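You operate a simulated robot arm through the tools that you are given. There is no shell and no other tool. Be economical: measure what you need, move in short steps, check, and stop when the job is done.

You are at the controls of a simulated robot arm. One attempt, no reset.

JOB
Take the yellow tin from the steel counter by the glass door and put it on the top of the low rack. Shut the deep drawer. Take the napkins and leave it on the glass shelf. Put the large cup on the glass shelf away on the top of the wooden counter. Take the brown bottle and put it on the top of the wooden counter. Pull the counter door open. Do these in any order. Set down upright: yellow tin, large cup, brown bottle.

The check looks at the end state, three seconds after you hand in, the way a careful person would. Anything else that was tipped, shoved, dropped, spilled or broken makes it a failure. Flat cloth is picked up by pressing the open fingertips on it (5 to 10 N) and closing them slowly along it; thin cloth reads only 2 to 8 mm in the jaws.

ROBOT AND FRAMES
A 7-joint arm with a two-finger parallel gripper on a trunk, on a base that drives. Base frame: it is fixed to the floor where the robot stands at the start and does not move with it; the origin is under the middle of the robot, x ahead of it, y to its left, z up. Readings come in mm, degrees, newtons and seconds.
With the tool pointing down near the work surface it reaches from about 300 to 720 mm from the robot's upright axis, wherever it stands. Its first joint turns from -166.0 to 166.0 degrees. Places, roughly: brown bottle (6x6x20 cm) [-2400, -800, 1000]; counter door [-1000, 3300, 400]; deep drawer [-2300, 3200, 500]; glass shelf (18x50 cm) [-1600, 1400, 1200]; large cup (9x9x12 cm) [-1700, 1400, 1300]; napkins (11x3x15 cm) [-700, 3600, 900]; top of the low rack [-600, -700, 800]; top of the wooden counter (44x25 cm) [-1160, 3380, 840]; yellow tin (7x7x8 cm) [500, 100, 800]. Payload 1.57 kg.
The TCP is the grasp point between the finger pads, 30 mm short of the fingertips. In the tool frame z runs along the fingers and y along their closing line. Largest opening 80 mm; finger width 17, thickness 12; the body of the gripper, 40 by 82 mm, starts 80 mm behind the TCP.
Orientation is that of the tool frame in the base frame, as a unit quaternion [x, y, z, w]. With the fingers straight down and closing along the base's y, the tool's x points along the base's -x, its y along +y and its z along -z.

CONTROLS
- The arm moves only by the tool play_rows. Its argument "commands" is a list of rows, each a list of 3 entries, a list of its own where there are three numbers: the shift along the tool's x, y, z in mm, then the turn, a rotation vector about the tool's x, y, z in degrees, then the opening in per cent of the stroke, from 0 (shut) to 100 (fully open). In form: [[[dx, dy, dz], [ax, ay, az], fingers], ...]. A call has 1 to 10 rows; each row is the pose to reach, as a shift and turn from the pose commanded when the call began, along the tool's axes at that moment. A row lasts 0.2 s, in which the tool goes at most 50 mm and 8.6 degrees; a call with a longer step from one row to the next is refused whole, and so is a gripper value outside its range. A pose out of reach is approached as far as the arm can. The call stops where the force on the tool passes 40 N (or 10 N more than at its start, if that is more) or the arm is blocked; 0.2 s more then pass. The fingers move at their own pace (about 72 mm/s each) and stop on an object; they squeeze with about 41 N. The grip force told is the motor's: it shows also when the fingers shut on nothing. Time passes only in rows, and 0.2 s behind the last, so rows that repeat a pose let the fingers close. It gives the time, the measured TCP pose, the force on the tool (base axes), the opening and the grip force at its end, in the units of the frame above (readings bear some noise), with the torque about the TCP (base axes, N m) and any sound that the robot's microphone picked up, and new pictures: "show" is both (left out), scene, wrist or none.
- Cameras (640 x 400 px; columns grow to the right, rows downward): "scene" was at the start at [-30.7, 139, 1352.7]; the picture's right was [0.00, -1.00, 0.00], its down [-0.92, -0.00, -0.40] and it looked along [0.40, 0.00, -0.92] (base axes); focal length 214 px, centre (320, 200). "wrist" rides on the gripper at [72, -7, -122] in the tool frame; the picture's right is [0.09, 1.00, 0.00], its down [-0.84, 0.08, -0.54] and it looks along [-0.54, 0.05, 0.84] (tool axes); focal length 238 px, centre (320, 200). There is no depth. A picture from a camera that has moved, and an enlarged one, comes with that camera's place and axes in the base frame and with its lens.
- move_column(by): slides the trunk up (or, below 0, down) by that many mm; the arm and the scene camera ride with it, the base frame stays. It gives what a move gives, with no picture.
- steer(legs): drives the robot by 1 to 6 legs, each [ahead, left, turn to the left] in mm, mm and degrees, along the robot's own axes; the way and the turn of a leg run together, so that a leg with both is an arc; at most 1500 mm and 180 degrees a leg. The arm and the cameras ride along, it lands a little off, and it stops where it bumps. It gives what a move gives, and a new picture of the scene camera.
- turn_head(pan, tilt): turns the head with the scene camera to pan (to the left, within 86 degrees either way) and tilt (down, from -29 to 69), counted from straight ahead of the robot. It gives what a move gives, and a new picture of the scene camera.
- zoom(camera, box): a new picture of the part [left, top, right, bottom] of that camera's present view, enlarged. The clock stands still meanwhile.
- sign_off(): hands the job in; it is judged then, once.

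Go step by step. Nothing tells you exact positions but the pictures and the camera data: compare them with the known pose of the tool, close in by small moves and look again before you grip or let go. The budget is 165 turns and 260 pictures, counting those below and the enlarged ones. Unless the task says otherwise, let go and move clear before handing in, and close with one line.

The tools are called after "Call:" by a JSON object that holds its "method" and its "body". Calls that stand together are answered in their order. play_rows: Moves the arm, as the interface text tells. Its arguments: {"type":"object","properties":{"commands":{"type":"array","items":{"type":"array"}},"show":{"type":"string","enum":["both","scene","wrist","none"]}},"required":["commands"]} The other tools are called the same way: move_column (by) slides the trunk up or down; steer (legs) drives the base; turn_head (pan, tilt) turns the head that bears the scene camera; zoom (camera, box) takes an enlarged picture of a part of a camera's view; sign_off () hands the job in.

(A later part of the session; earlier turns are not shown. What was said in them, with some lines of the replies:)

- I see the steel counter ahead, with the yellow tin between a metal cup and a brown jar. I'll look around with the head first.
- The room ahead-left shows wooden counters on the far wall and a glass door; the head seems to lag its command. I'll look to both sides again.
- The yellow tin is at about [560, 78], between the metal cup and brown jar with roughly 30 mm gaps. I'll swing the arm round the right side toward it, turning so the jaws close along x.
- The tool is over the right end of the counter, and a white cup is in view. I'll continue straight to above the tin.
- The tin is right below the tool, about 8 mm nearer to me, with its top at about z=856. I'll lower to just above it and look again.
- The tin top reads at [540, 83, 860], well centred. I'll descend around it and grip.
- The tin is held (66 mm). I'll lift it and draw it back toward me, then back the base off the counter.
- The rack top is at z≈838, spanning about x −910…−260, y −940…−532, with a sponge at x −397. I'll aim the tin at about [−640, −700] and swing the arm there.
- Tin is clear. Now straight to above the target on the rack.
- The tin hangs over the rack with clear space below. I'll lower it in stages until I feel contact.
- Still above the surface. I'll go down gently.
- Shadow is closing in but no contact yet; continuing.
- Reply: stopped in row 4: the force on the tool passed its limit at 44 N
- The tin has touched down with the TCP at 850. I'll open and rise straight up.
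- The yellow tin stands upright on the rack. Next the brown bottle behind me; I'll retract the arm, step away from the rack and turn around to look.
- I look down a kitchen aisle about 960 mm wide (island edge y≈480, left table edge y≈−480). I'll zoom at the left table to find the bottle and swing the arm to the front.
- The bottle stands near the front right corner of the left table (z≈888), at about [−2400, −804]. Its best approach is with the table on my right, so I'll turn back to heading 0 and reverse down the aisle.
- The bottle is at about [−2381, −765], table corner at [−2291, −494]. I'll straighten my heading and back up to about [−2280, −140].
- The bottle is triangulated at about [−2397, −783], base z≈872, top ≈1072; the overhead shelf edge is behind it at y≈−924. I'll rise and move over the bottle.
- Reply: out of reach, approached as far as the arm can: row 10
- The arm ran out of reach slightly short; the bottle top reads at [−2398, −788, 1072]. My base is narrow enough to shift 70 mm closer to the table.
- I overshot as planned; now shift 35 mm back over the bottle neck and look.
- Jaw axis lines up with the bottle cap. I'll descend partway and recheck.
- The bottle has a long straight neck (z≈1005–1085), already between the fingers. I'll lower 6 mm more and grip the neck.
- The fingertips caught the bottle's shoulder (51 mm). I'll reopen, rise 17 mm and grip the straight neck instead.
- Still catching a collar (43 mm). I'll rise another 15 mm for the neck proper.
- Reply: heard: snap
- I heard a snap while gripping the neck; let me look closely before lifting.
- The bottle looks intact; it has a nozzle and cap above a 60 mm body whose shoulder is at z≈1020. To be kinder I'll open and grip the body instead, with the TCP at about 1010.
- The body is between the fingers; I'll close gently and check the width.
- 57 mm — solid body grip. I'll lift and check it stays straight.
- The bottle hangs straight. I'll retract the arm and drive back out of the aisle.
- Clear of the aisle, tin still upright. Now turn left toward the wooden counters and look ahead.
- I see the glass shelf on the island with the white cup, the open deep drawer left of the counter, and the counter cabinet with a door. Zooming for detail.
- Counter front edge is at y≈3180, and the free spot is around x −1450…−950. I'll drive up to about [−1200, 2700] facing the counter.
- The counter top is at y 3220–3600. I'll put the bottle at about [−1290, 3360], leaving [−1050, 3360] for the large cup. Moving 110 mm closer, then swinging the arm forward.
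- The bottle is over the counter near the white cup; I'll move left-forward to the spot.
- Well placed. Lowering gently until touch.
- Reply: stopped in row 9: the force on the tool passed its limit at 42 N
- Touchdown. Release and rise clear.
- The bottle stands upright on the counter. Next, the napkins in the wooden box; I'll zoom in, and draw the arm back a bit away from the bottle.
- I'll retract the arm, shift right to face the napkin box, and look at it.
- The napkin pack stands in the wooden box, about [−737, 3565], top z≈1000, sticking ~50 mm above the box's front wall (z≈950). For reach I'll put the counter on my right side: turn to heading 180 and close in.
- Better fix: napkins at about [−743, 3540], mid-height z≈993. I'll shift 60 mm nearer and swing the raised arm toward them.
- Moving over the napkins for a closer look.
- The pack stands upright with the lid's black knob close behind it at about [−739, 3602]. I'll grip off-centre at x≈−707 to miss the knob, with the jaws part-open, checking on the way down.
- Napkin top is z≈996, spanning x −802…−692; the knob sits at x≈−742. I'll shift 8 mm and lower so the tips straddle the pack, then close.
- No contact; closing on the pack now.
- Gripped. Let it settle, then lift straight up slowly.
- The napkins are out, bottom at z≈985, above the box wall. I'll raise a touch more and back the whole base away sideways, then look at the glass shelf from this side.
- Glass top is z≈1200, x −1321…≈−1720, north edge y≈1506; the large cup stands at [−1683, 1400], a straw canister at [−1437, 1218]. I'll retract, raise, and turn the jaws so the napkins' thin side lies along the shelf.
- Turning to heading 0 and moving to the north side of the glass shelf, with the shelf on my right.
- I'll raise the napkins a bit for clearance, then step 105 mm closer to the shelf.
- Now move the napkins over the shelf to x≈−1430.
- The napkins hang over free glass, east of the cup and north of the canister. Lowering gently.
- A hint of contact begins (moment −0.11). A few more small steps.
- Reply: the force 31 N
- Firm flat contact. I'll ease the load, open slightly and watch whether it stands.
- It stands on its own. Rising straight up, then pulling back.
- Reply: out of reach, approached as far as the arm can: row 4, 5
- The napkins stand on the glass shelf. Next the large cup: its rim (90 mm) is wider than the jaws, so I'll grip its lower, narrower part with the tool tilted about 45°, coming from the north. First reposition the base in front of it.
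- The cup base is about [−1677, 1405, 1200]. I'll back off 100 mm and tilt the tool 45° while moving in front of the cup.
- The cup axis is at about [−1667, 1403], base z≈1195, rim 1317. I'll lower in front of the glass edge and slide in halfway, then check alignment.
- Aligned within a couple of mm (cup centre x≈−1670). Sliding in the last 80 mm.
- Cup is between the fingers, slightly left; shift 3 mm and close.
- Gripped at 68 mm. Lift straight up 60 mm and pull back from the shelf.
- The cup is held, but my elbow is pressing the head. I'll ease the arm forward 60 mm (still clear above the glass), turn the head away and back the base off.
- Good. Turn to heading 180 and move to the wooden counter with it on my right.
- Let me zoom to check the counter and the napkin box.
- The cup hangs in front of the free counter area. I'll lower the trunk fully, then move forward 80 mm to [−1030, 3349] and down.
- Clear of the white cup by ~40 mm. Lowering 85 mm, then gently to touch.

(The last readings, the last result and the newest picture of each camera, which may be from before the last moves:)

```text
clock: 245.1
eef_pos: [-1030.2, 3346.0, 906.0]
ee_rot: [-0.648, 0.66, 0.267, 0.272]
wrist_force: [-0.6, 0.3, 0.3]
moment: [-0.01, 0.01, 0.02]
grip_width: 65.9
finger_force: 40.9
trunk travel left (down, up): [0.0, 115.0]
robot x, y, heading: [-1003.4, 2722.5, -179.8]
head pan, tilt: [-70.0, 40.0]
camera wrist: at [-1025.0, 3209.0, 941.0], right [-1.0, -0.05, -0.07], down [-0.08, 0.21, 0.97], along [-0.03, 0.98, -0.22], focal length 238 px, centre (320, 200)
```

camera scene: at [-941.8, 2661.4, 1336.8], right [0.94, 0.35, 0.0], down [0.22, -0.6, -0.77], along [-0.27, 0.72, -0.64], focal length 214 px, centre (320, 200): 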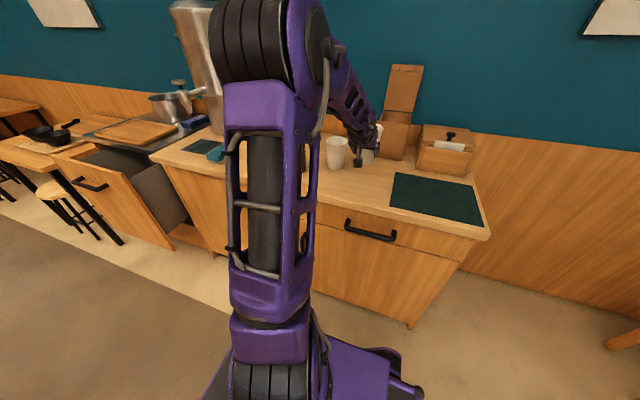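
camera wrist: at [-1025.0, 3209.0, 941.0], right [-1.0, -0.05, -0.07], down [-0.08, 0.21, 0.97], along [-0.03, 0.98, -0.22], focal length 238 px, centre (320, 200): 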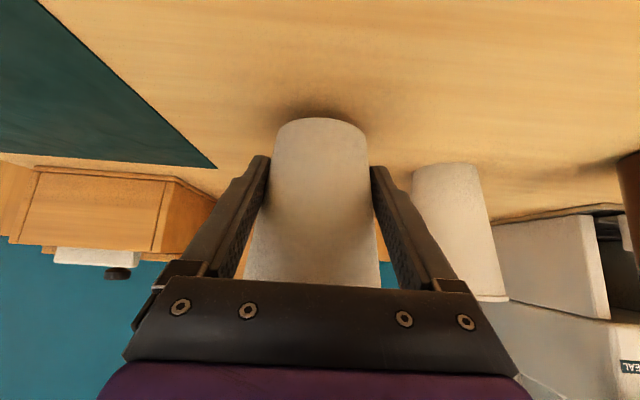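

Call:
{"method": "play_rows", "body": {"commands": [[[2.1, 0, 2.1], [0, 0, 0], 0], [[4.2, 0, 4.3], [0, 0, 0], 0], [[6.3, 0, 6.4], [0, 0, 0], 0], [[8.5, 0, 8.5], [0, 0, 0], 0], [[10.6, 0, 10.6], [0, 0, 0], 0], [[12.7, 0, 12.8], [0, 0, 0], 0], [[14.8, 0, 14.9], [0, 0, 0], 0], [[16.9, 0, 17], [0, 0, 0], 0], [[19, 0, 19.2], [0, 0, 0], 0]], "show": "wrist"}}

```text
clock: 247.1
eef_pos: [-1028.8, 3347.2, 881.7]
ee_rot: [-0.646, 0.658, 0.27, 0.277]
wrist_force: [-3.2, -5.3, 36.8]
moment: [0.3, 0.03, 0.05]
grip_width: 64.5
finger_force: 40.7
trunk travel left (down, up): [0.0, 115.0]
robot x, y, heading: [-1007.2, 2721.7, -179.6]
head pan, tilt: [-70.0, 40.0]
camera wrist: at [-1023.2, 3210.1, 917.2], right [-1.0, -0.05, -0.07], down [-0.08, 0.2, 0.98], along [-0.03, 0.98, -0.2], focal length 238 px, centre (320, 200)
```

wrist: 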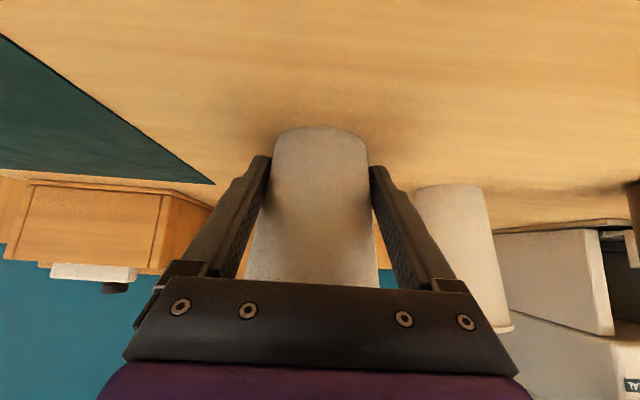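

Touchdown. Ease up 3 mm, open, and withdraw horizontally.

Call:
{"method": "play_rows", "body": {"commands": [[[-2.5, 0, -2.5], [0, 0, 0], 85], [[-2.5, 0, -2.5], [0, 0, 0], 95], [[-2.5, 0, -2.5], [0, 0, 0], 100], [[-2.5, 0, -2.5], [0, 0, 0], 100], [[7, 0, -12], [0, 0, 0], 100], [[21, -0.5, -26], [0, 0, 0], 100], [[42, -1, -47], [0, 0, 0], 100], [[70, -1.5, -75], [0, 0, 0], 100], [[88, -2, -93], [0, 0, 0], 100]]}}

```text
clock: 249.1
eef_pos: [-1025.4, 3216.6, 880.7]
ee_rot: [-0.648, 0.66, 0.267, 0.272]
wrist_force: [0.1, 1.0, -0.4]
moment: [0.02, 0.05, -0.01]
grip_width: 80.1
finger_force: 0.0
trunk travel left (down, up): [0.0, 115.0]
robot x, y, heading: [-1006.3, 2722.2, -179.9]
head pan, tilt: [-70.0, 40.0]
camera scene: at [-941.7, 2661.6, 1336.8], right [0.94, 0.35, 0.0], down [0.22, -0.6, -0.77], along [-0.27, 0.72, -0.64], focal length 214 px, centre (320, 200)
camera wrist: at [-1021.5, 3079.2, 916.9], right [-1.0, -0.05, -0.07], down [-0.07, 0.21, 0.97], along [-0.03, 0.98, -0.22], focal length 238 px, centre (320, 200)
```

scene: 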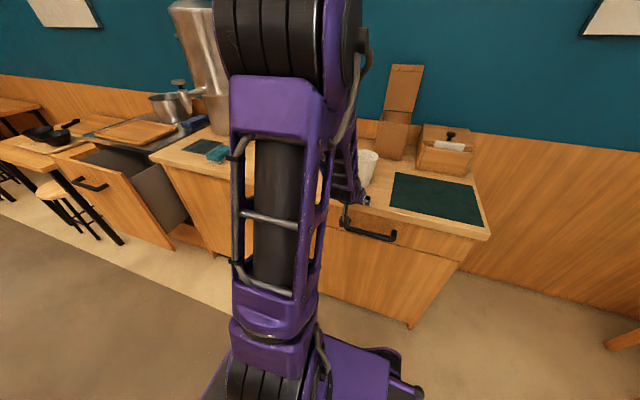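
wrist: 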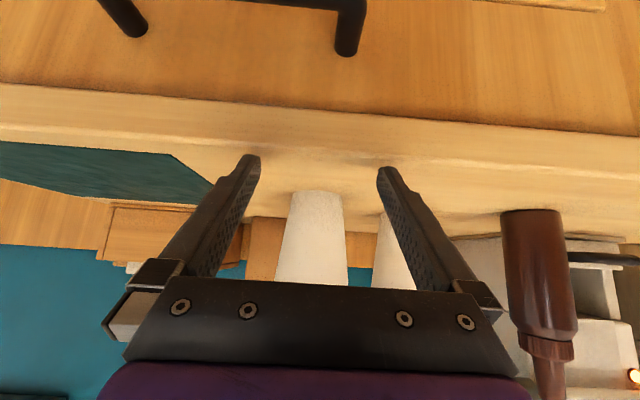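

The large cup stands upright on the counter. Next the counter door: its vertical handle is at about [−1228, 3205, 555], hinge on the right. I'll back off and line up with the handle, lowering the tool to horizontal.

Call:
{"method": "steer", "body": {"legs": [[0, 150, 0], [203, 0, 0]]}}

Call:
{"method": "play_rows", "body": {"commands": [[[26, 0, 26], [0, 0, 0], 100], [[53, 0, 53], [0, -5, 0], 100], [[79, 0, 80], [0, -10, 0], 100], [[106, 0, 107], [0, -16, 0], 100], [[132, 0, 133], [0, -22, 0], 100], [[159, 0, 160], [0, -28, 0], 100], [[185, 0, 187], [0, -34, 0], 100], [[212, 0, 213], [0, -40, 0], 100], [[226, 0, 227], [0, -45, 0], 100], [[226, 0, 227], [0, -45, 0], 100]]}}

```text
clock: 252.4
eef_pos: [-1225.3, 3068.3, 881.0]
ee_rot: [-0.647, 0.661, 0.266, 0.273]
wrist_force: [0.3, -0.7, 0.0]
moment: [-0.03, 0.02, -0.01]
grip_width: 80.0
finger_force: 0.1
trunk travel left (down, up): [0.0, 115.0]
robot x, y, heading: [-1202.8, 2577.7, -179.9]
head pan, tilt: [-70.0, 40.0]
camera scene: at [-1142.3, 2512.5, 1336.8], right [0.94, 0.34, 0.0], down [0.22, -0.6, -0.77], along [-0.26, 0.72, -0.64], focal length 214 px, centre (320, 200)
```

scene: 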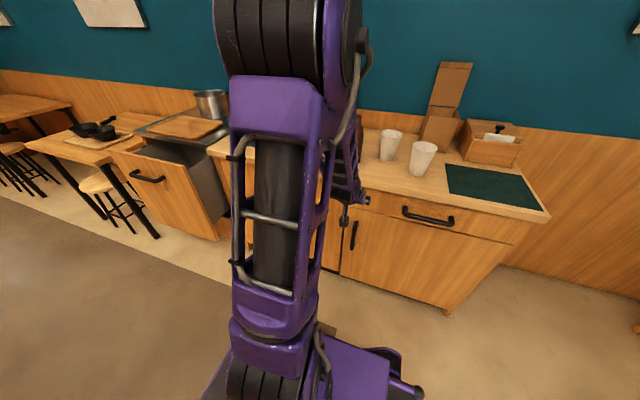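

```text
clock: 254.6
eef_pos: [-1225.5, 3069.2, 560.1]
ee_rot: [-0.495, 0.505, 0.494, 0.505]
wrist_force: [0.3, -0.5, 0.2]
moment: [0.04, -0.02, 0.0]
grip_width: 79.8
finger_force: 0.0
trunk travel left (down, up): [0.0, 115.0]
robot x, y, heading: [-1200.9, 2574.3, -179.8]
head pan, tilt: [-70.0, 40.0]
camera scene: at [-1142.4, 2512.5, 1336.8], right [0.94, 0.34, 0.0], down [0.22, -0.6, -0.77], along [-0.26, 0.72, -0.64], focal length 214 px, centre (320, 200)
camera wrist: at [-1220.0, 2947.5, 488.3], right [-1.0, 0.02, -0.09], down [-0.09, -0.54, 0.84], along [-0.03, 0.84, 0.54], focal length 238 px, centre (320, 200)
```

scene: 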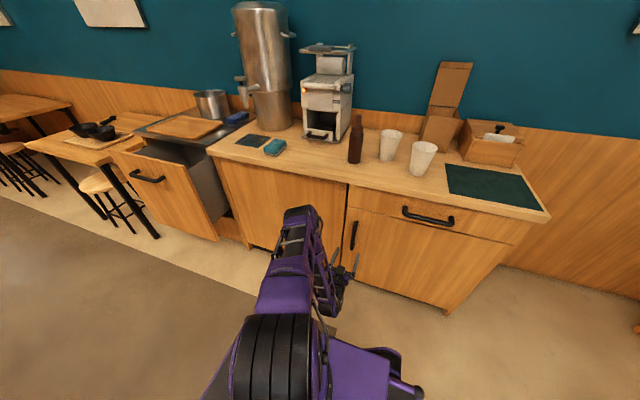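
wrist: 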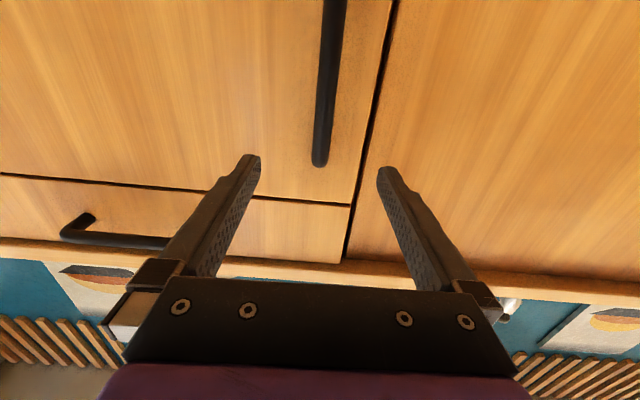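

All three placed items stand upright. The door handle bar is dead ahead at x≈−1224. I'll advance 115 mm with the open fingers straddling it.

Call:
{"method": "play_rows", "body": {"commands": [[[0, -1, 40], [0, 0, 0], 100], [[0, -1, 75], [0, 0, 0], 100], [[0, -1, 95], [0, 0, 0], 100], [[0, -1, 105], [0, 0, 0], 100], [[0, -1, 115], [0, 0, 0], 100], [[0, -1, 115], [0, 0, 0], 100]], "show": "wrist"}}

```text
clock: 256.0
eef_pos: [-1221.8, 3184.6, 559.2]
ee_rot: [-0.495, 0.506, 0.493, 0.505]
wrist_force: [-0.2, -0.4, -0.7]
moment: [-0.01, 0.02, -0.02]
grip_width: 80.0
finger_force: 0.1
trunk travel left (down, up): [0.0, 115.0]
robot x, y, heading: [-1204.0, 2571.1, -179.9]
head pan, tilt: [-70.0, 40.0]
camera wrist: at [-1216.8, 3061.6, 488.3], right [-1.0, 0.02, -0.09], down [-0.09, -0.54, 0.84], along [-0.03, 0.84, 0.54], focal length 238 px, centre (320, 200)
```

wrist: 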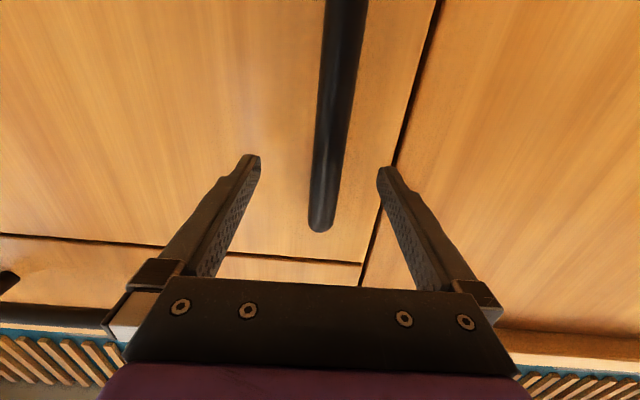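

Bar centre is at y≈3200. Advance 8 mm more and close on it.

Call:
{"method": "play_rows", "body": {"commands": [[[0, 0, 4], [0, 0, 0], 100], [[0, 0, 8], [0, 0, 0], 100], [[0, 0, 8], [0, 0, 0], 40], [[0, 0, 8], [0, 0, 0], 0], [[0, 0, 8], [0, 0, 0], 0], [[0, 0, 8], [0, 0, 0], 0]], "show": "wrist"}}

```text
clock: 257.4
eef_pos: [-1225.3, 3191.2, 558.3]
ee_rot: [-0.497, 0.504, 0.495, 0.503]
wrist_force: [-23.4, -1.4, -0.3]
moment: [-0.12, 0.05, 0.3]
grip_width: 20.0
finger_force: 33.7
trunk travel left (down, up): [0.0, 115.0]
robot x, y, heading: [-1204.0, 2576.7, -179.8]
head pan, tilt: [-70.0, 40.0]
camera wrist: at [-1219.6, 3068.8, 487.5], right [-1.0, 0.01, -0.09], down [-0.09, -0.54, 0.84], along [-0.04, 0.84, 0.54], focal length 238 px, centre (320, 200)
```

wrist: 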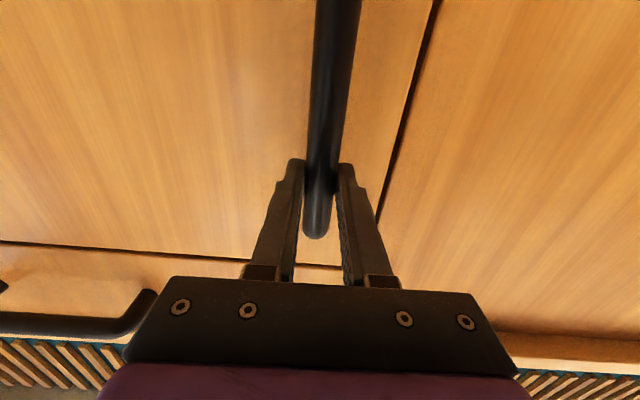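

Gripped the 20 mm bar. I'll take out the sideways strain, then pull along the door's arc (hinge x≈−655) to about 12°.

Call:
{"method": "play_rows", "body": {"commands": [[[0, 3, 0], [0, 0, 0], 0], [[0, 4, 0], [0, 0, 0], 0], [[0, 2.7, -15], [-1.5, 0, 0], 0], [[0, 1.4, -30], [-3, 0, 0], 0], [[0, -0.5, -45], [-4.5, 0, 0], 0], [[0, -2.8, -59], [-6, 0, 0], 0], [[0, -5.5, -74], [-7.5, 0, 0], 0], [[0, -8.5, -89], [-9, 0, 0], 0], [[0, -12, -103], [-10.5, 0, 0], 0], [[0, -16, -118], [-12, 0, 0], 0]]}}

```text
clock: 259.6
eef_pos: [-1205.4, 3076.6, 559.4]
ee_rot: [0.543, -0.457, -0.536, -0.457]
wrist_force: [1.6, 0.2, -1.1]
moment: [-0.1, 0.32, -0.18]
grip_width: 19.8
finger_force: 33.9
trunk travel left (down, up): [0.0, 115.0]
robot x, y, heading: [-1205.7, 2574.2, -179.8]
head pan, tilt: [-70.0, 40.0]
stopped in row 10: the force on the tool passed its limit at 42 N (the readings are from after the stop); the commanded pose is now the measured one
camera scene: at [-1142.0, 2512.6, 1337.0], right [0.94, 0.34, 0.0], down [0.22, -0.6, -0.77], along [-0.26, 0.72, -0.64], focal length 214 px, centre (320, 200)
camera wrist: at [-1176.3, 2957.4, 488.1], right [-0.98, -0.17, -0.1], down [0.01, -0.54, 0.84], along [-0.19, 0.82, 0.53], focal length 238 px, centre (320, 200)
```

scene: 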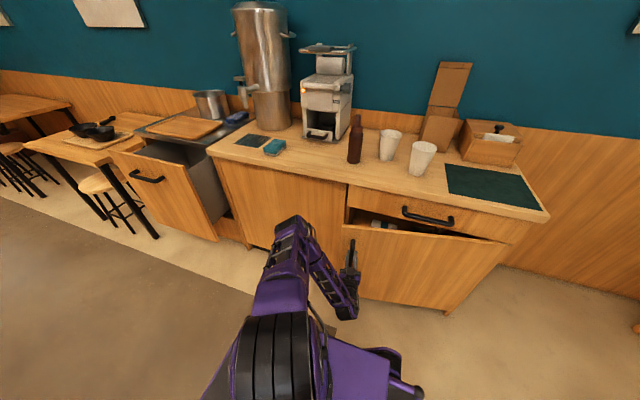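
wrist: 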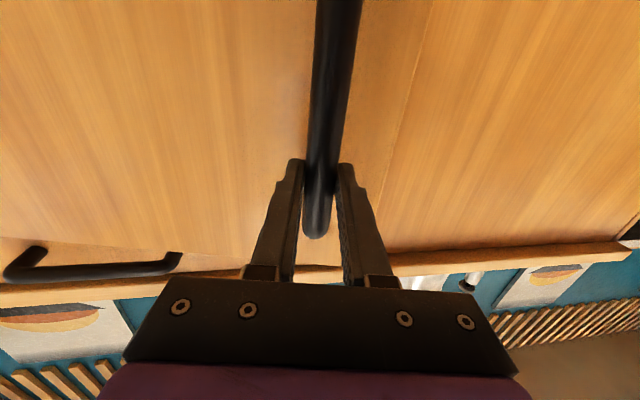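

The door is ajar ~12°, everything on the counter undisturbed. I'll keep hold and pull further by driving the base along the arc.

Call:
{"method": "steer", "body": {"legs": [[-12, 42, 0], [-17, 42, 0]]}}

```text
clock: 261.4
eef_pos: [-1174.5, 2993.5, 558.8]
ee_rot: [0.542, -0.457, -0.537, -0.458]
wrist_force: [13.8, 7.2, -0.8]
moment: [-0.04, 0.17, -0.29]
grip_width: 19.6
finger_force: 33.2
trunk travel left (down, up): [0.0, 115.0]
robot x, y, heading: [-1176.8, 2487.6, -180.0]
head pan, tilt: [-70.0, 40.0]
camera scene: at [-1112.7, 2427.7, 1336.8], right [0.94, 0.34, 0.0], down [0.22, -0.6, -0.77], along [-0.26, 0.72, -0.64], focal length 214 px, centre (320, 200)
```

scene: 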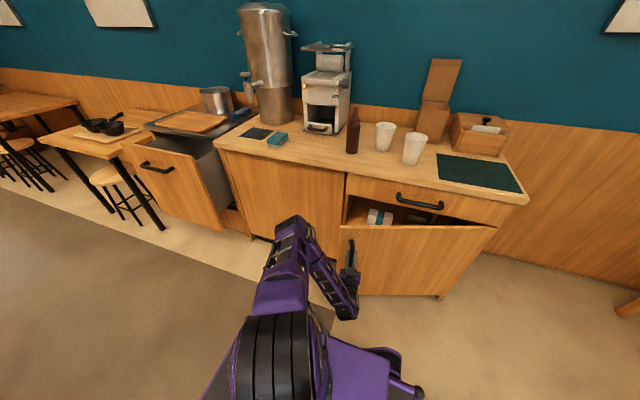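

Works well. Next arc segment with a slight left turn so the grip follows the door to ~30°.

Call:
{"method": "steer", "body": {"legs": [[-69, 55, 5], [-70, 53, 5]]}}

```text
clock: 263.4
eef_pos: [-1113.3, 2887.5, 559.5]
ee_rot: [0.581, -0.407, -0.574, -0.408]
wrist_force: [-21.2, -15.7, -0.6]
moment: [0.07, 0.3, 0.19]
grip_width: 19.9
finger_force: 33.3
trunk travel left (down, up): [0.0, 115.0]
robot x, y, heading: [-1026.2, 2394.5, -170.0]
head pan, tilt: [-70.0, 40.0]
camera scene: at [-956.5, 2342.0, 1336.8], right [0.87, 0.5, 0.0], down [0.32, -0.56, -0.77], along [-0.38, 0.67, -0.64], focal length 214 px, centre (320, 200)
```

scene: 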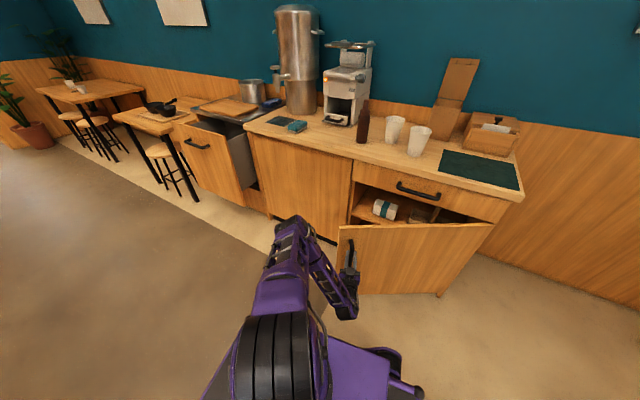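

The motion is just a rigid rotation about the hinge, so equal legs continue it. Opening on to about 54°.

Call:
{"method": "steer", "body": {"legs": [[-68, 46, 5], [-67, 44.5, 5], [-67, 44.5, 5], [-67, 44.5, 5]]}}

```text
clock: 265.8
eef_pos: [-1022.2, 2789.5, 558.4]
ee_rot: [0.625, -0.335, -0.621, -0.335]
wrist_force: [-1.8, 0.0, 0.5]
moment: [-0.16, -0.18, 0.01]
grip_width: 19.9
finger_force: 33.5
trunk travel left (down, up): [0.0, 115.0]
robot x, y, heading: [-819.3, 2327.5, -156.9]
head pan, tilt: [-70.0, 40.0]
stopped in leg 3: the force on the tool passed its limit at 41 N (the readings are from after the stop); the commanded pose is now the measured one
camera scene: at [-740.2, 2295.5, 1336.8], right [0.73, 0.68, 0.0], down [0.44, -0.47, -0.77], along [-0.52, 0.56, -0.64], focal length 214 px, centre (320, 200)
```

scene: 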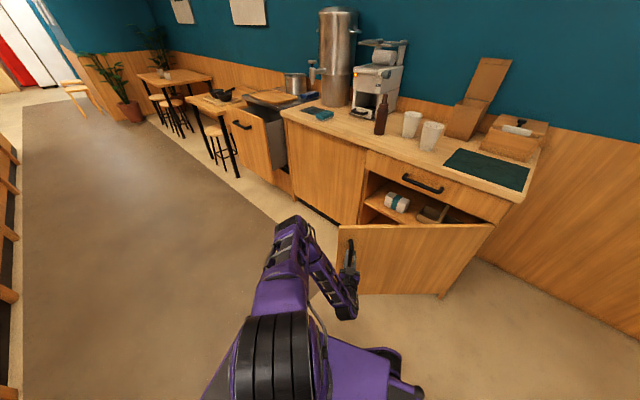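

At ~47° now; the strain has relaxed, so I continue.

Call:
{"method": "steer", "body": {"legs": [[-67, 44.5, 5], [-67, 44.5, 5], [-67, 44.5, 5]]}}

```text
clock: 268.3
eef_pos: [-915.1, 2714.3, 558.4]
ee_rot: [0.658, -0.261, -0.656, -0.259]
wrist_force: [-0.7, -1.5, 1.0]
moment: [-0.05, -0.3, 0.04]
grip_width: 19.8
finger_force: 33.1
trunk travel left (down, up): [0.0, 115.0]
robot x, y, heading: [-609.7, 2311.9, -143.7]
head pan, tilt: [-70.0, 40.0]
stopped in leg 3: the force on the tool passed its limit at 42 N (the readings are from after the stop); the commanded pose is now the measured one
camera scene: at [-527.0, 2298.9, 1336.8], right [0.56, 0.83, 0.0], down [0.53, -0.36, -0.77], along [-0.64, 0.43, -0.64], focal length 214 px, centre (320, 200)
```

scene: 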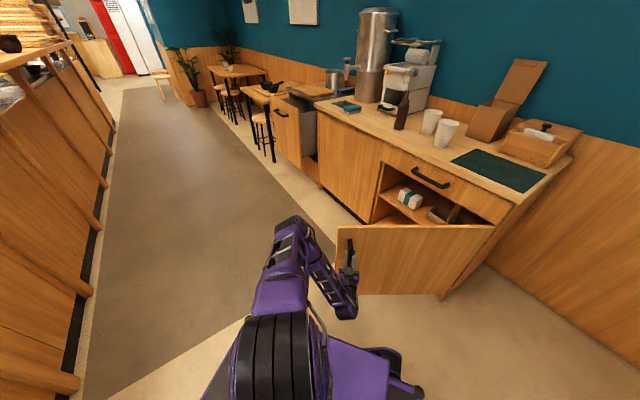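

About 60° open. Two more legs to ~70°.

Call:
{"method": "steer", "body": {"legs": [[-67, 44.5, 5], [-67, 44.5, 5]]}}

```text
clock: 270.2
eef_pos: [-826.3, 2675.2, 558.7]
ee_rot: [0.678, -0.204, -0.678, -0.2]
wrist_force: [-0.6, -2.0, 2.5]
moment: [-0.08, -0.49, -0.01]
grip_width: 19.7
finger_force: 33.6
trunk travel left (down, up): [0.0, 115.0]
robot x, y, heading: [-460.9, 2329.9, -134.2]
head pan, tilt: [-70.0, 40.0]
stopped in leg 2: the force on the tool passed its limit at 42 N (the readings are from after the stop); the commanded pose is now the measured one
camera scene: at [-371.8, 2333.2, 1336.8], right [0.41, 0.91, 0.0], down [0.59, -0.26, -0.77], along [-0.7, 0.31, -0.64], focal length 214 px, centre (320, 200)
```

scene: 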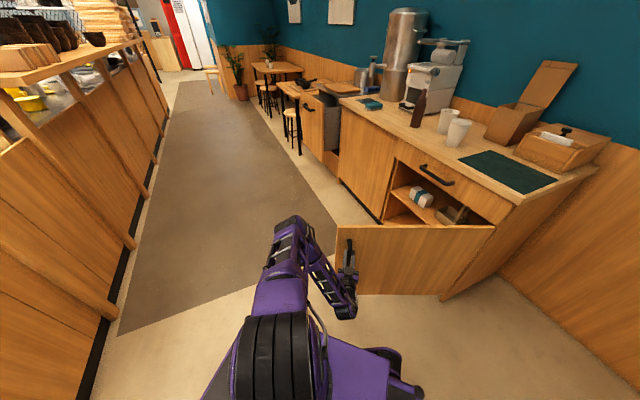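

~70°. One more pull to be generous.

Call:
{"method": "steer", "body": {"legs": [[-67, 44.5, 5], [-67, 44.5, 5], [-40, 27, 3]]}}

```text
clock: 272.5
eef_pos: [-715.4, 2647.4, 559.3]
ee_rot: [-0.695, 0.132, 0.695, 0.127]
wrist_force: [0.2, -0.7, 1.3]
moment: [0.19, -0.19, 0.01]
grip_width: 19.8
finger_force: 34.0
trunk travel left (down, up): [0.0, 115.0]
robot x, y, heading: [-281.8, 2386.9, -122.3]
head pan, tilt: [-70.0, 40.0]
stopped in leg 3: the force on the tool passed its limit at 41 N (the readings are from after the stop); the commanded pose is now the measured one
camera scene: at [-200.4, 2406.2, 1336.8], right [0.22, 0.98, 0.0], down [0.63, -0.14, -0.77], along [-0.75, 0.17, -0.64], focal length 214 px, centre (320, 200)
```

scene: 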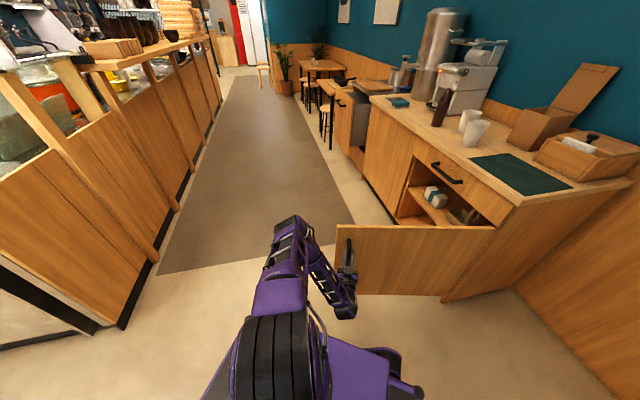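

The door is open ~81°. Release the handle, retract a little and drive the base straight away from it.

Call:
{"method": "play_rows", "body": {"commands": [[[0, 0, 0], [0, 0, 0], 60], [[0, 0, 0], [0, 0, 0], 70], [[0, 0, 0], [0, 0, 0], 70], [[0, 0, -15], [0, 0, 0], 70], [[0, 0, -35], [0, 0, 0], 70], [[0, 0, -55], [0, 0, 0], 70]], "show": "wrist"}}

Call:
{"method": "steer", "body": {"legs": [[0, 200, 0]]}}

```text
clock: 273.9
eef_pos: [-662.4, 2628.1, 559.9]
ee_rot: [-0.695, 0.133, 0.696, 0.128]
wrist_force: [-0.4, 0.4, 0.0]
moment: [0.0, 0.02, 0.01]
grip_width: 56.1
finger_force: 0.0
trunk travel left (down, up): [0.0, 115.0]
robot x, y, heading: [-282.5, 2389.9, -122.5]
head pan, tilt: [-70.0, 40.0]
camera wrist: at [-545.6, 2589.9, 486.8], right [-0.36, -0.93, -0.08], down [0.48, -0.26, 0.84], along [-0.8, 0.26, 0.54], focal length 238 px, centre (320, 200)
```

wrist: 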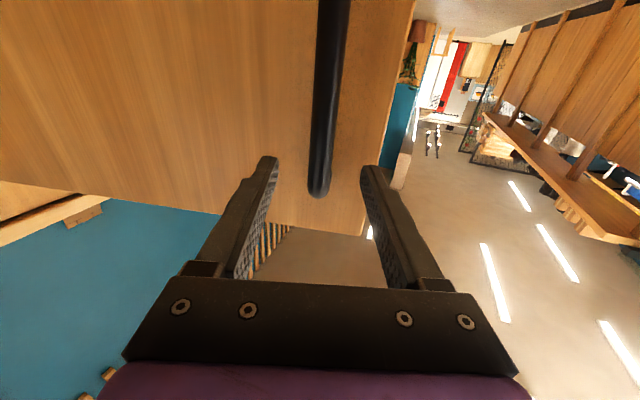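

```text
clock: 276.4
eef_pos: [-489.9, 2519.4, 558.5]
ee_rot: [-0.695, 0.133, 0.695, 0.128]
wrist_force: [0.4, 0.0, 0.1]
moment: [0.02, -0.02, -0.01]
grip_width: 56.1
finger_force: 0.1
trunk travel left (down, up): [0.0, 115.0]
robot x, y, heading: [-110.5, 2278.9, -122.7]
head pan, tilt: [-70.0, 40.0]
camera scene: at [-28.5, 2295.9, 1336.8], right [0.22, 0.98, 0.0], down [0.63, -0.14, -0.77], along [-0.75, 0.17, -0.64], focal length 214 px, centre (320, 200)
```

scene: 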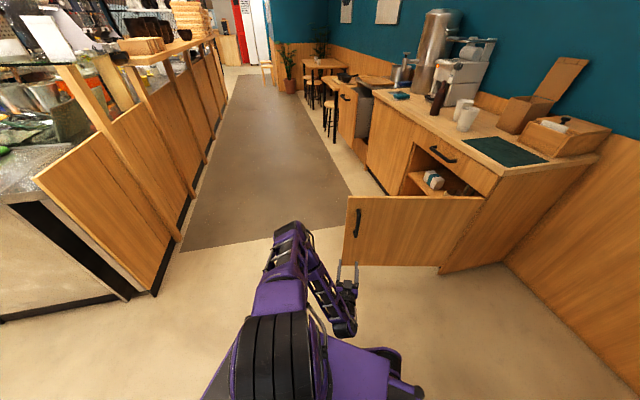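

The door stands open, napkins still on the glass. Last: the deep drawer. Its front is at y≈3100, x −2550…−2020, z 290–838, handle at z≈720. I'll drive there with the arm pointing to my right, passing clear of the open door.

Call:
{"method": "steer", "body": {"legs": [[0, 0, -57.3], [0, 200, 0], [1400, 0, 0], [760, 0, 0]]}}

Call:
{"method": "turn_head", "body": {"pan": -75, "tilt": 35}}

```text
clock: 292.1
eef_pos: [-2298.6, 2555.1, 558.4]
ee_rot: [-0.541, 0.455, 0.544, 0.451]
wrist_force: [0.3, -0.1, 0.5]
moment: [-0.01, 0.0, 0.04]
grip_width: 55.6
finger_force: 0.0
trunk travel left (down, up): [0.0, 115.0]
robot x, y, heading: [-2308.5, 2105.3, 178.6]
head pan, tilt: [-70.0, 40.0]
camera scene: at [-2248.9, 2044.8, 1336.8], right [0.95, 0.32, 0.0], down [0.21, -0.61, -0.77], along [-0.25, 0.73, -0.64], focal length 214 px, centre (320, 200)
```

scene: 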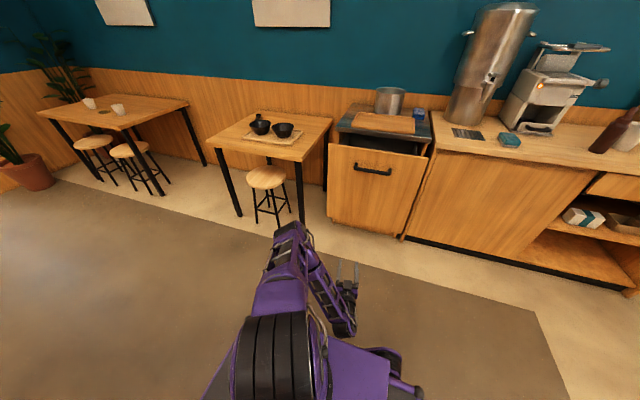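

```text
clock: 292.7
eef_pos: [-2300.3, 2554.2, 559.9]
ee_rot: [-0.541, 0.456, 0.544, 0.452]
wrist_force: [-0.7, -0.2, 0.7]
moment: [-0.01, -0.02, 0.05]
grip_width: 56.1
finger_force: 0.1
trunk travel left (down, up): [0.0, 115.0]
robot x, y, heading: [-2305.4, 2100.6, 178.8]
head pan, tilt: [-75.0, 35.0]
camera scene: at [-2242.6, 2049.8, 1344.3], right [0.97, 0.24, 0.0], down [0.14, -0.56, -0.82], along [-0.19, 0.8, -0.57], focal length 214 px, centre (320, 200)
```

scene: 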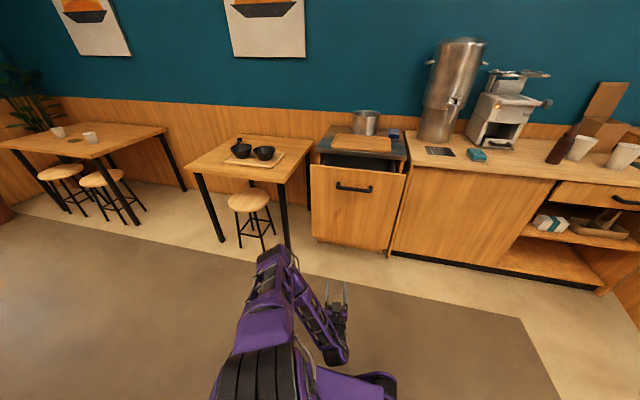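

The drawer front is centred at x≈−2300 and level with my tool height. I'll close the fingers, straighten and extend the arm, then drive right up to the panel.

Call:
{"method": "play_rows", "body": {"commands": [[[0, 4, 30], [5, 0, 0], 0], [[0, 8, 60], [10, 0, 0], 0], [[0, -8, 90], [10, 0, 0], 0], [[0, -15, 118], [10, 0, 0], 0], [[0, -15, 118], [10, 0, 0], 0]], "show": "none"}}

Call:
{"method": "steer", "body": {"legs": [[0, -350, 1.2]]}}

```text
clock: 293.9
eef_pos: [-2305.5, 2673.1, 556.9]
ee_rot: [-0.499, 0.501, 0.502, 0.497]
wrist_force: [0.1, -0.3, -0.4]
moment: [0.0, 0.0, -0.01]
grip_width: 0.0
finger_force: 21.5
trunk travel left (down, up): [0.0, 115.0]
robot x, y, heading: [-2311.8, 2106.2, 178.7]
head pan, tilt: [-75.0, 35.0]
```

```text
clock: 297.9
eef_pos: [-2311.9, 3028.4, 557.5]
ee_rot: [-0.504, 0.497, 0.506, 0.493]
wrist_force: [-0.1, 0.1, 0.6]
moment: [-0.01, -0.04, -0.03]
grip_width: 0.1
finger_force: 21.3
trunk travel left (down, up): [0.0, 115.0]
robot x, y, heading: [-2306.5, 2465.0, 179.8]
head pan, tilt: [-75.0, 35.0]
camera scene: at [-2236.5, 2406.3, 1344.4], right [0.97, 0.25, 0.0], down [0.15, -0.55, -0.82], along [-0.21, 0.79, -0.57], focal length 214 px, centre (320, 200)
```

scene: 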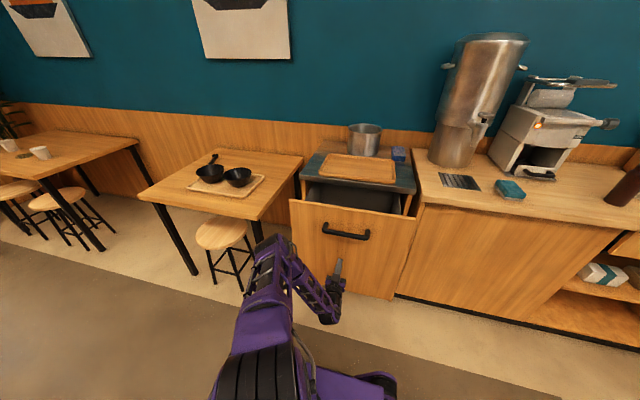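

Tip is ~40 mm from the panel. Driving gently further to push the drawer in.

Call:
{"method": "steer", "body": {"legs": [[0, -90, 0], [0, -60, 0]]}}

```text
clock: 300.3
eef_pos: [-2309.4, 3176.7, 558.4]
ee_rot: [-0.502, 0.499, 0.505, 0.494]
wrist_force: [-0.3, -0.2, 1.3]
moment: [-0.01, 0.02, 0.02]
grip_width: 0.0
finger_force: 20.9
trunk travel left (down, up): [0.0, 115.0]
robot x, y, heading: [-2302.0, 2611.8, 179.6]
head pan, tilt: [-75.0, 35.0]
camera scene: at [-2235.6, 2554.5, 1344.3], right [0.97, 0.25, 0.0], down [0.15, -0.55, -0.82], along [-0.21, 0.79, -0.57], focal length 214 px, centre (320, 200)
```

scene: 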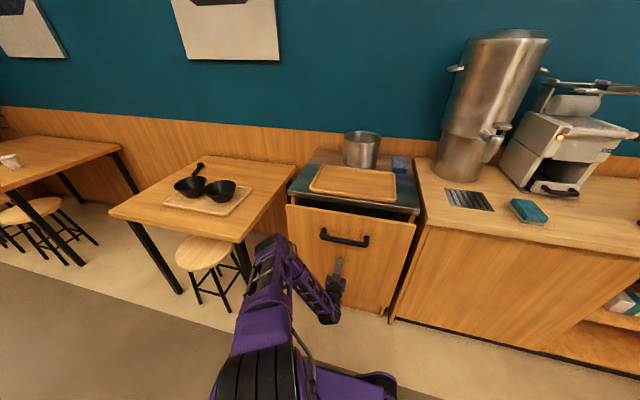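

The drawer is sliding in. Continue until it stops.

Call:
{"method": "steer", "body": {"legs": [[0, -40, 0], [0, -40, 0]]}}

```text
clock: 302.0
eef_pos: [-2309.8, 3241.7, 556.9]
ee_rot: [-0.502, 0.497, 0.507, 0.494]
wrist_force: [-0.8, -4.4, 3.7]
moment: [0.1, -0.04, -0.04]
grip_width: 0.0
finger_force: 20.8
trunk travel left (down, up): [0.0, 115.0]
robot x, y, heading: [-2301.7, 2676.7, 179.7]
head pan, tilt: [-75.0, 35.0]
stopped in leg 2: the force on the tool passed its limit at 65 N (the readings are from after the stop); the commanded pose is now the measured one
camera scene: at [-2235.2, 2620.9, 1344.3], right [0.97, 0.25, 0.0], down [0.15, -0.55, -0.82], along [-0.21, 0.79, -0.57], focal length 214 px, centre (320, 200)
```

scene: 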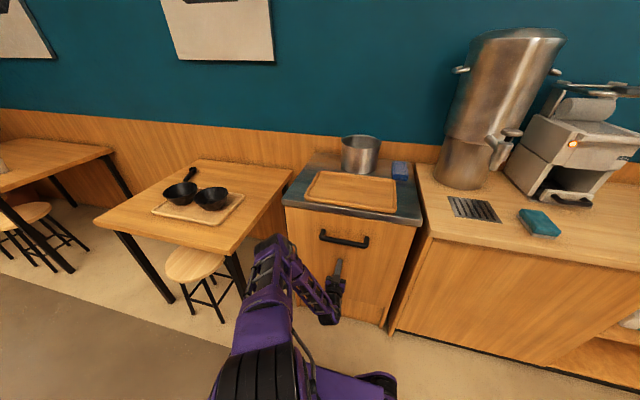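

The drawer hit its stop and looks shut. I'll back off and check the whole scene.

Call:
{"method": "steer", "body": {"legs": [[0, 450, 0]]}}

Call:
{"method": "zoom", "body": {"camera": "scene", "box": [260, 90, 640, 300]}}

Call:
{"method": "turn_head", "body": {"pan": 86, "tilt": 15}}

```text
clock: 306.7
eef_pos: [-2314.3, 2800.6, 558.8]
ee_rot: [-0.506, 0.494, 0.509, 0.491]
wrist_force: [-0.5, 0.2, 0.6]
moment: [0.02, 0.03, 0.01]
grip_width: 0.0
finger_force: 21.2
trunk travel left (down, up): [0.0, 115.0]
robot x, y, heading: [-2299.6, 2238.7, -179.7]
head pan, tilt: [-75.0, 35.0]
camera scene: at [-2235.5, 2180.1, 1344.4], right [0.97, 0.26, 0.0], down [0.15, -0.55, -0.82], along [-0.21, 0.79, -0.57], focal length 214 px, centre (320, 200)
```

scene: 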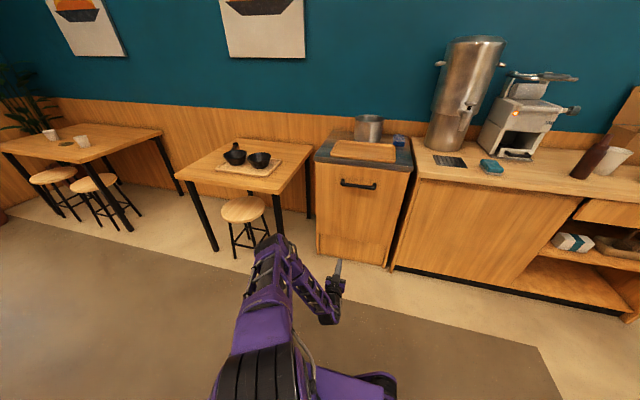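

```text
1.68 times, centred on (450, 195) of scene
camera zoom: at [-2235.5, 2180.1, 1344.4], right [0.97, 0.26, 0.0], down [0.15, -0.55, -0.82], along [-0.21, 0.79, -0.57], focal length 361 px, centre (101, 208)
```

zoom: 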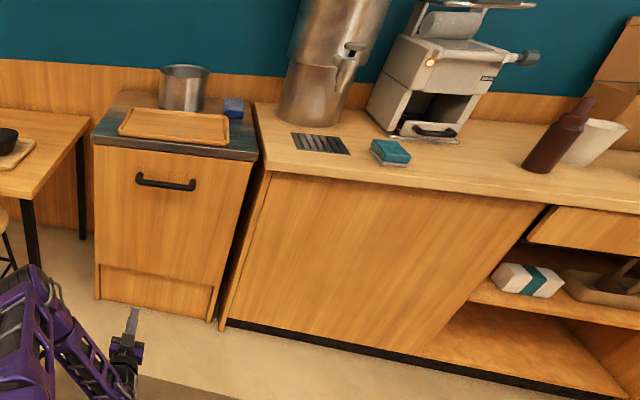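

```text
clock: 309.2
eef_pos: [-2314.6, 2800.0, 558.1]
ee_rot: [-0.505, 0.495, 0.508, 0.491]
wrist_force: [-0.1, -0.4, 0.1]
moment: [0.05, 0.01, 0.0]
grip_width: 0.0
finger_force: 21.4
trunk travel left (down, up): [0.0, 115.0]
robot x, y, heading: [-2299.3, 2238.7, -180.1]
head pan, tilt: [85.9, 15.0]
camera scene: at [-2219.0, 2001.9, 1376.3], right [-1.0, 0.07, 0.0], down [0.02, 0.26, -0.97], along [-0.07, -0.96, -0.26], focal length 214 px, centre (320, 200)
```

scene: 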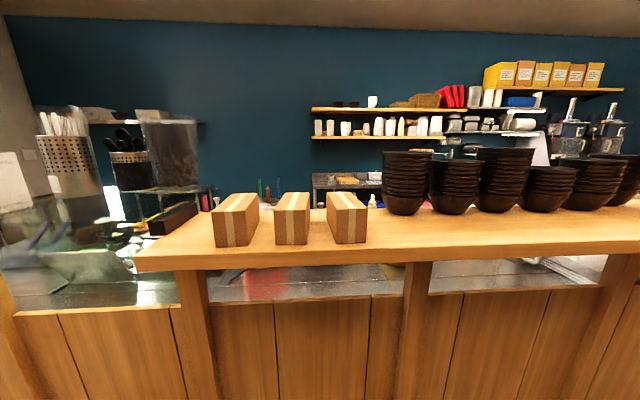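

The drawer is flush and the napkins still stand on the glass. The tin, bottle and large cup were upright when last seen, and the door was open with the gripper clear. Handing in.

Call:
{"method": "sign_off", "body": {}}

```text
The job is handed in.
```

I did all six tasks and handed the job in: the yellow tin is on the low rack, the brown bottle and large cup are upright on the wooden counter, the napkins are on the glass shelf, the deep drawer is shut and the counter door is open about 80°. I heard a snap while trying a grip on the bottle's nozzle; it looked intact when I zoomed in, but I could not confirm what made the sound.
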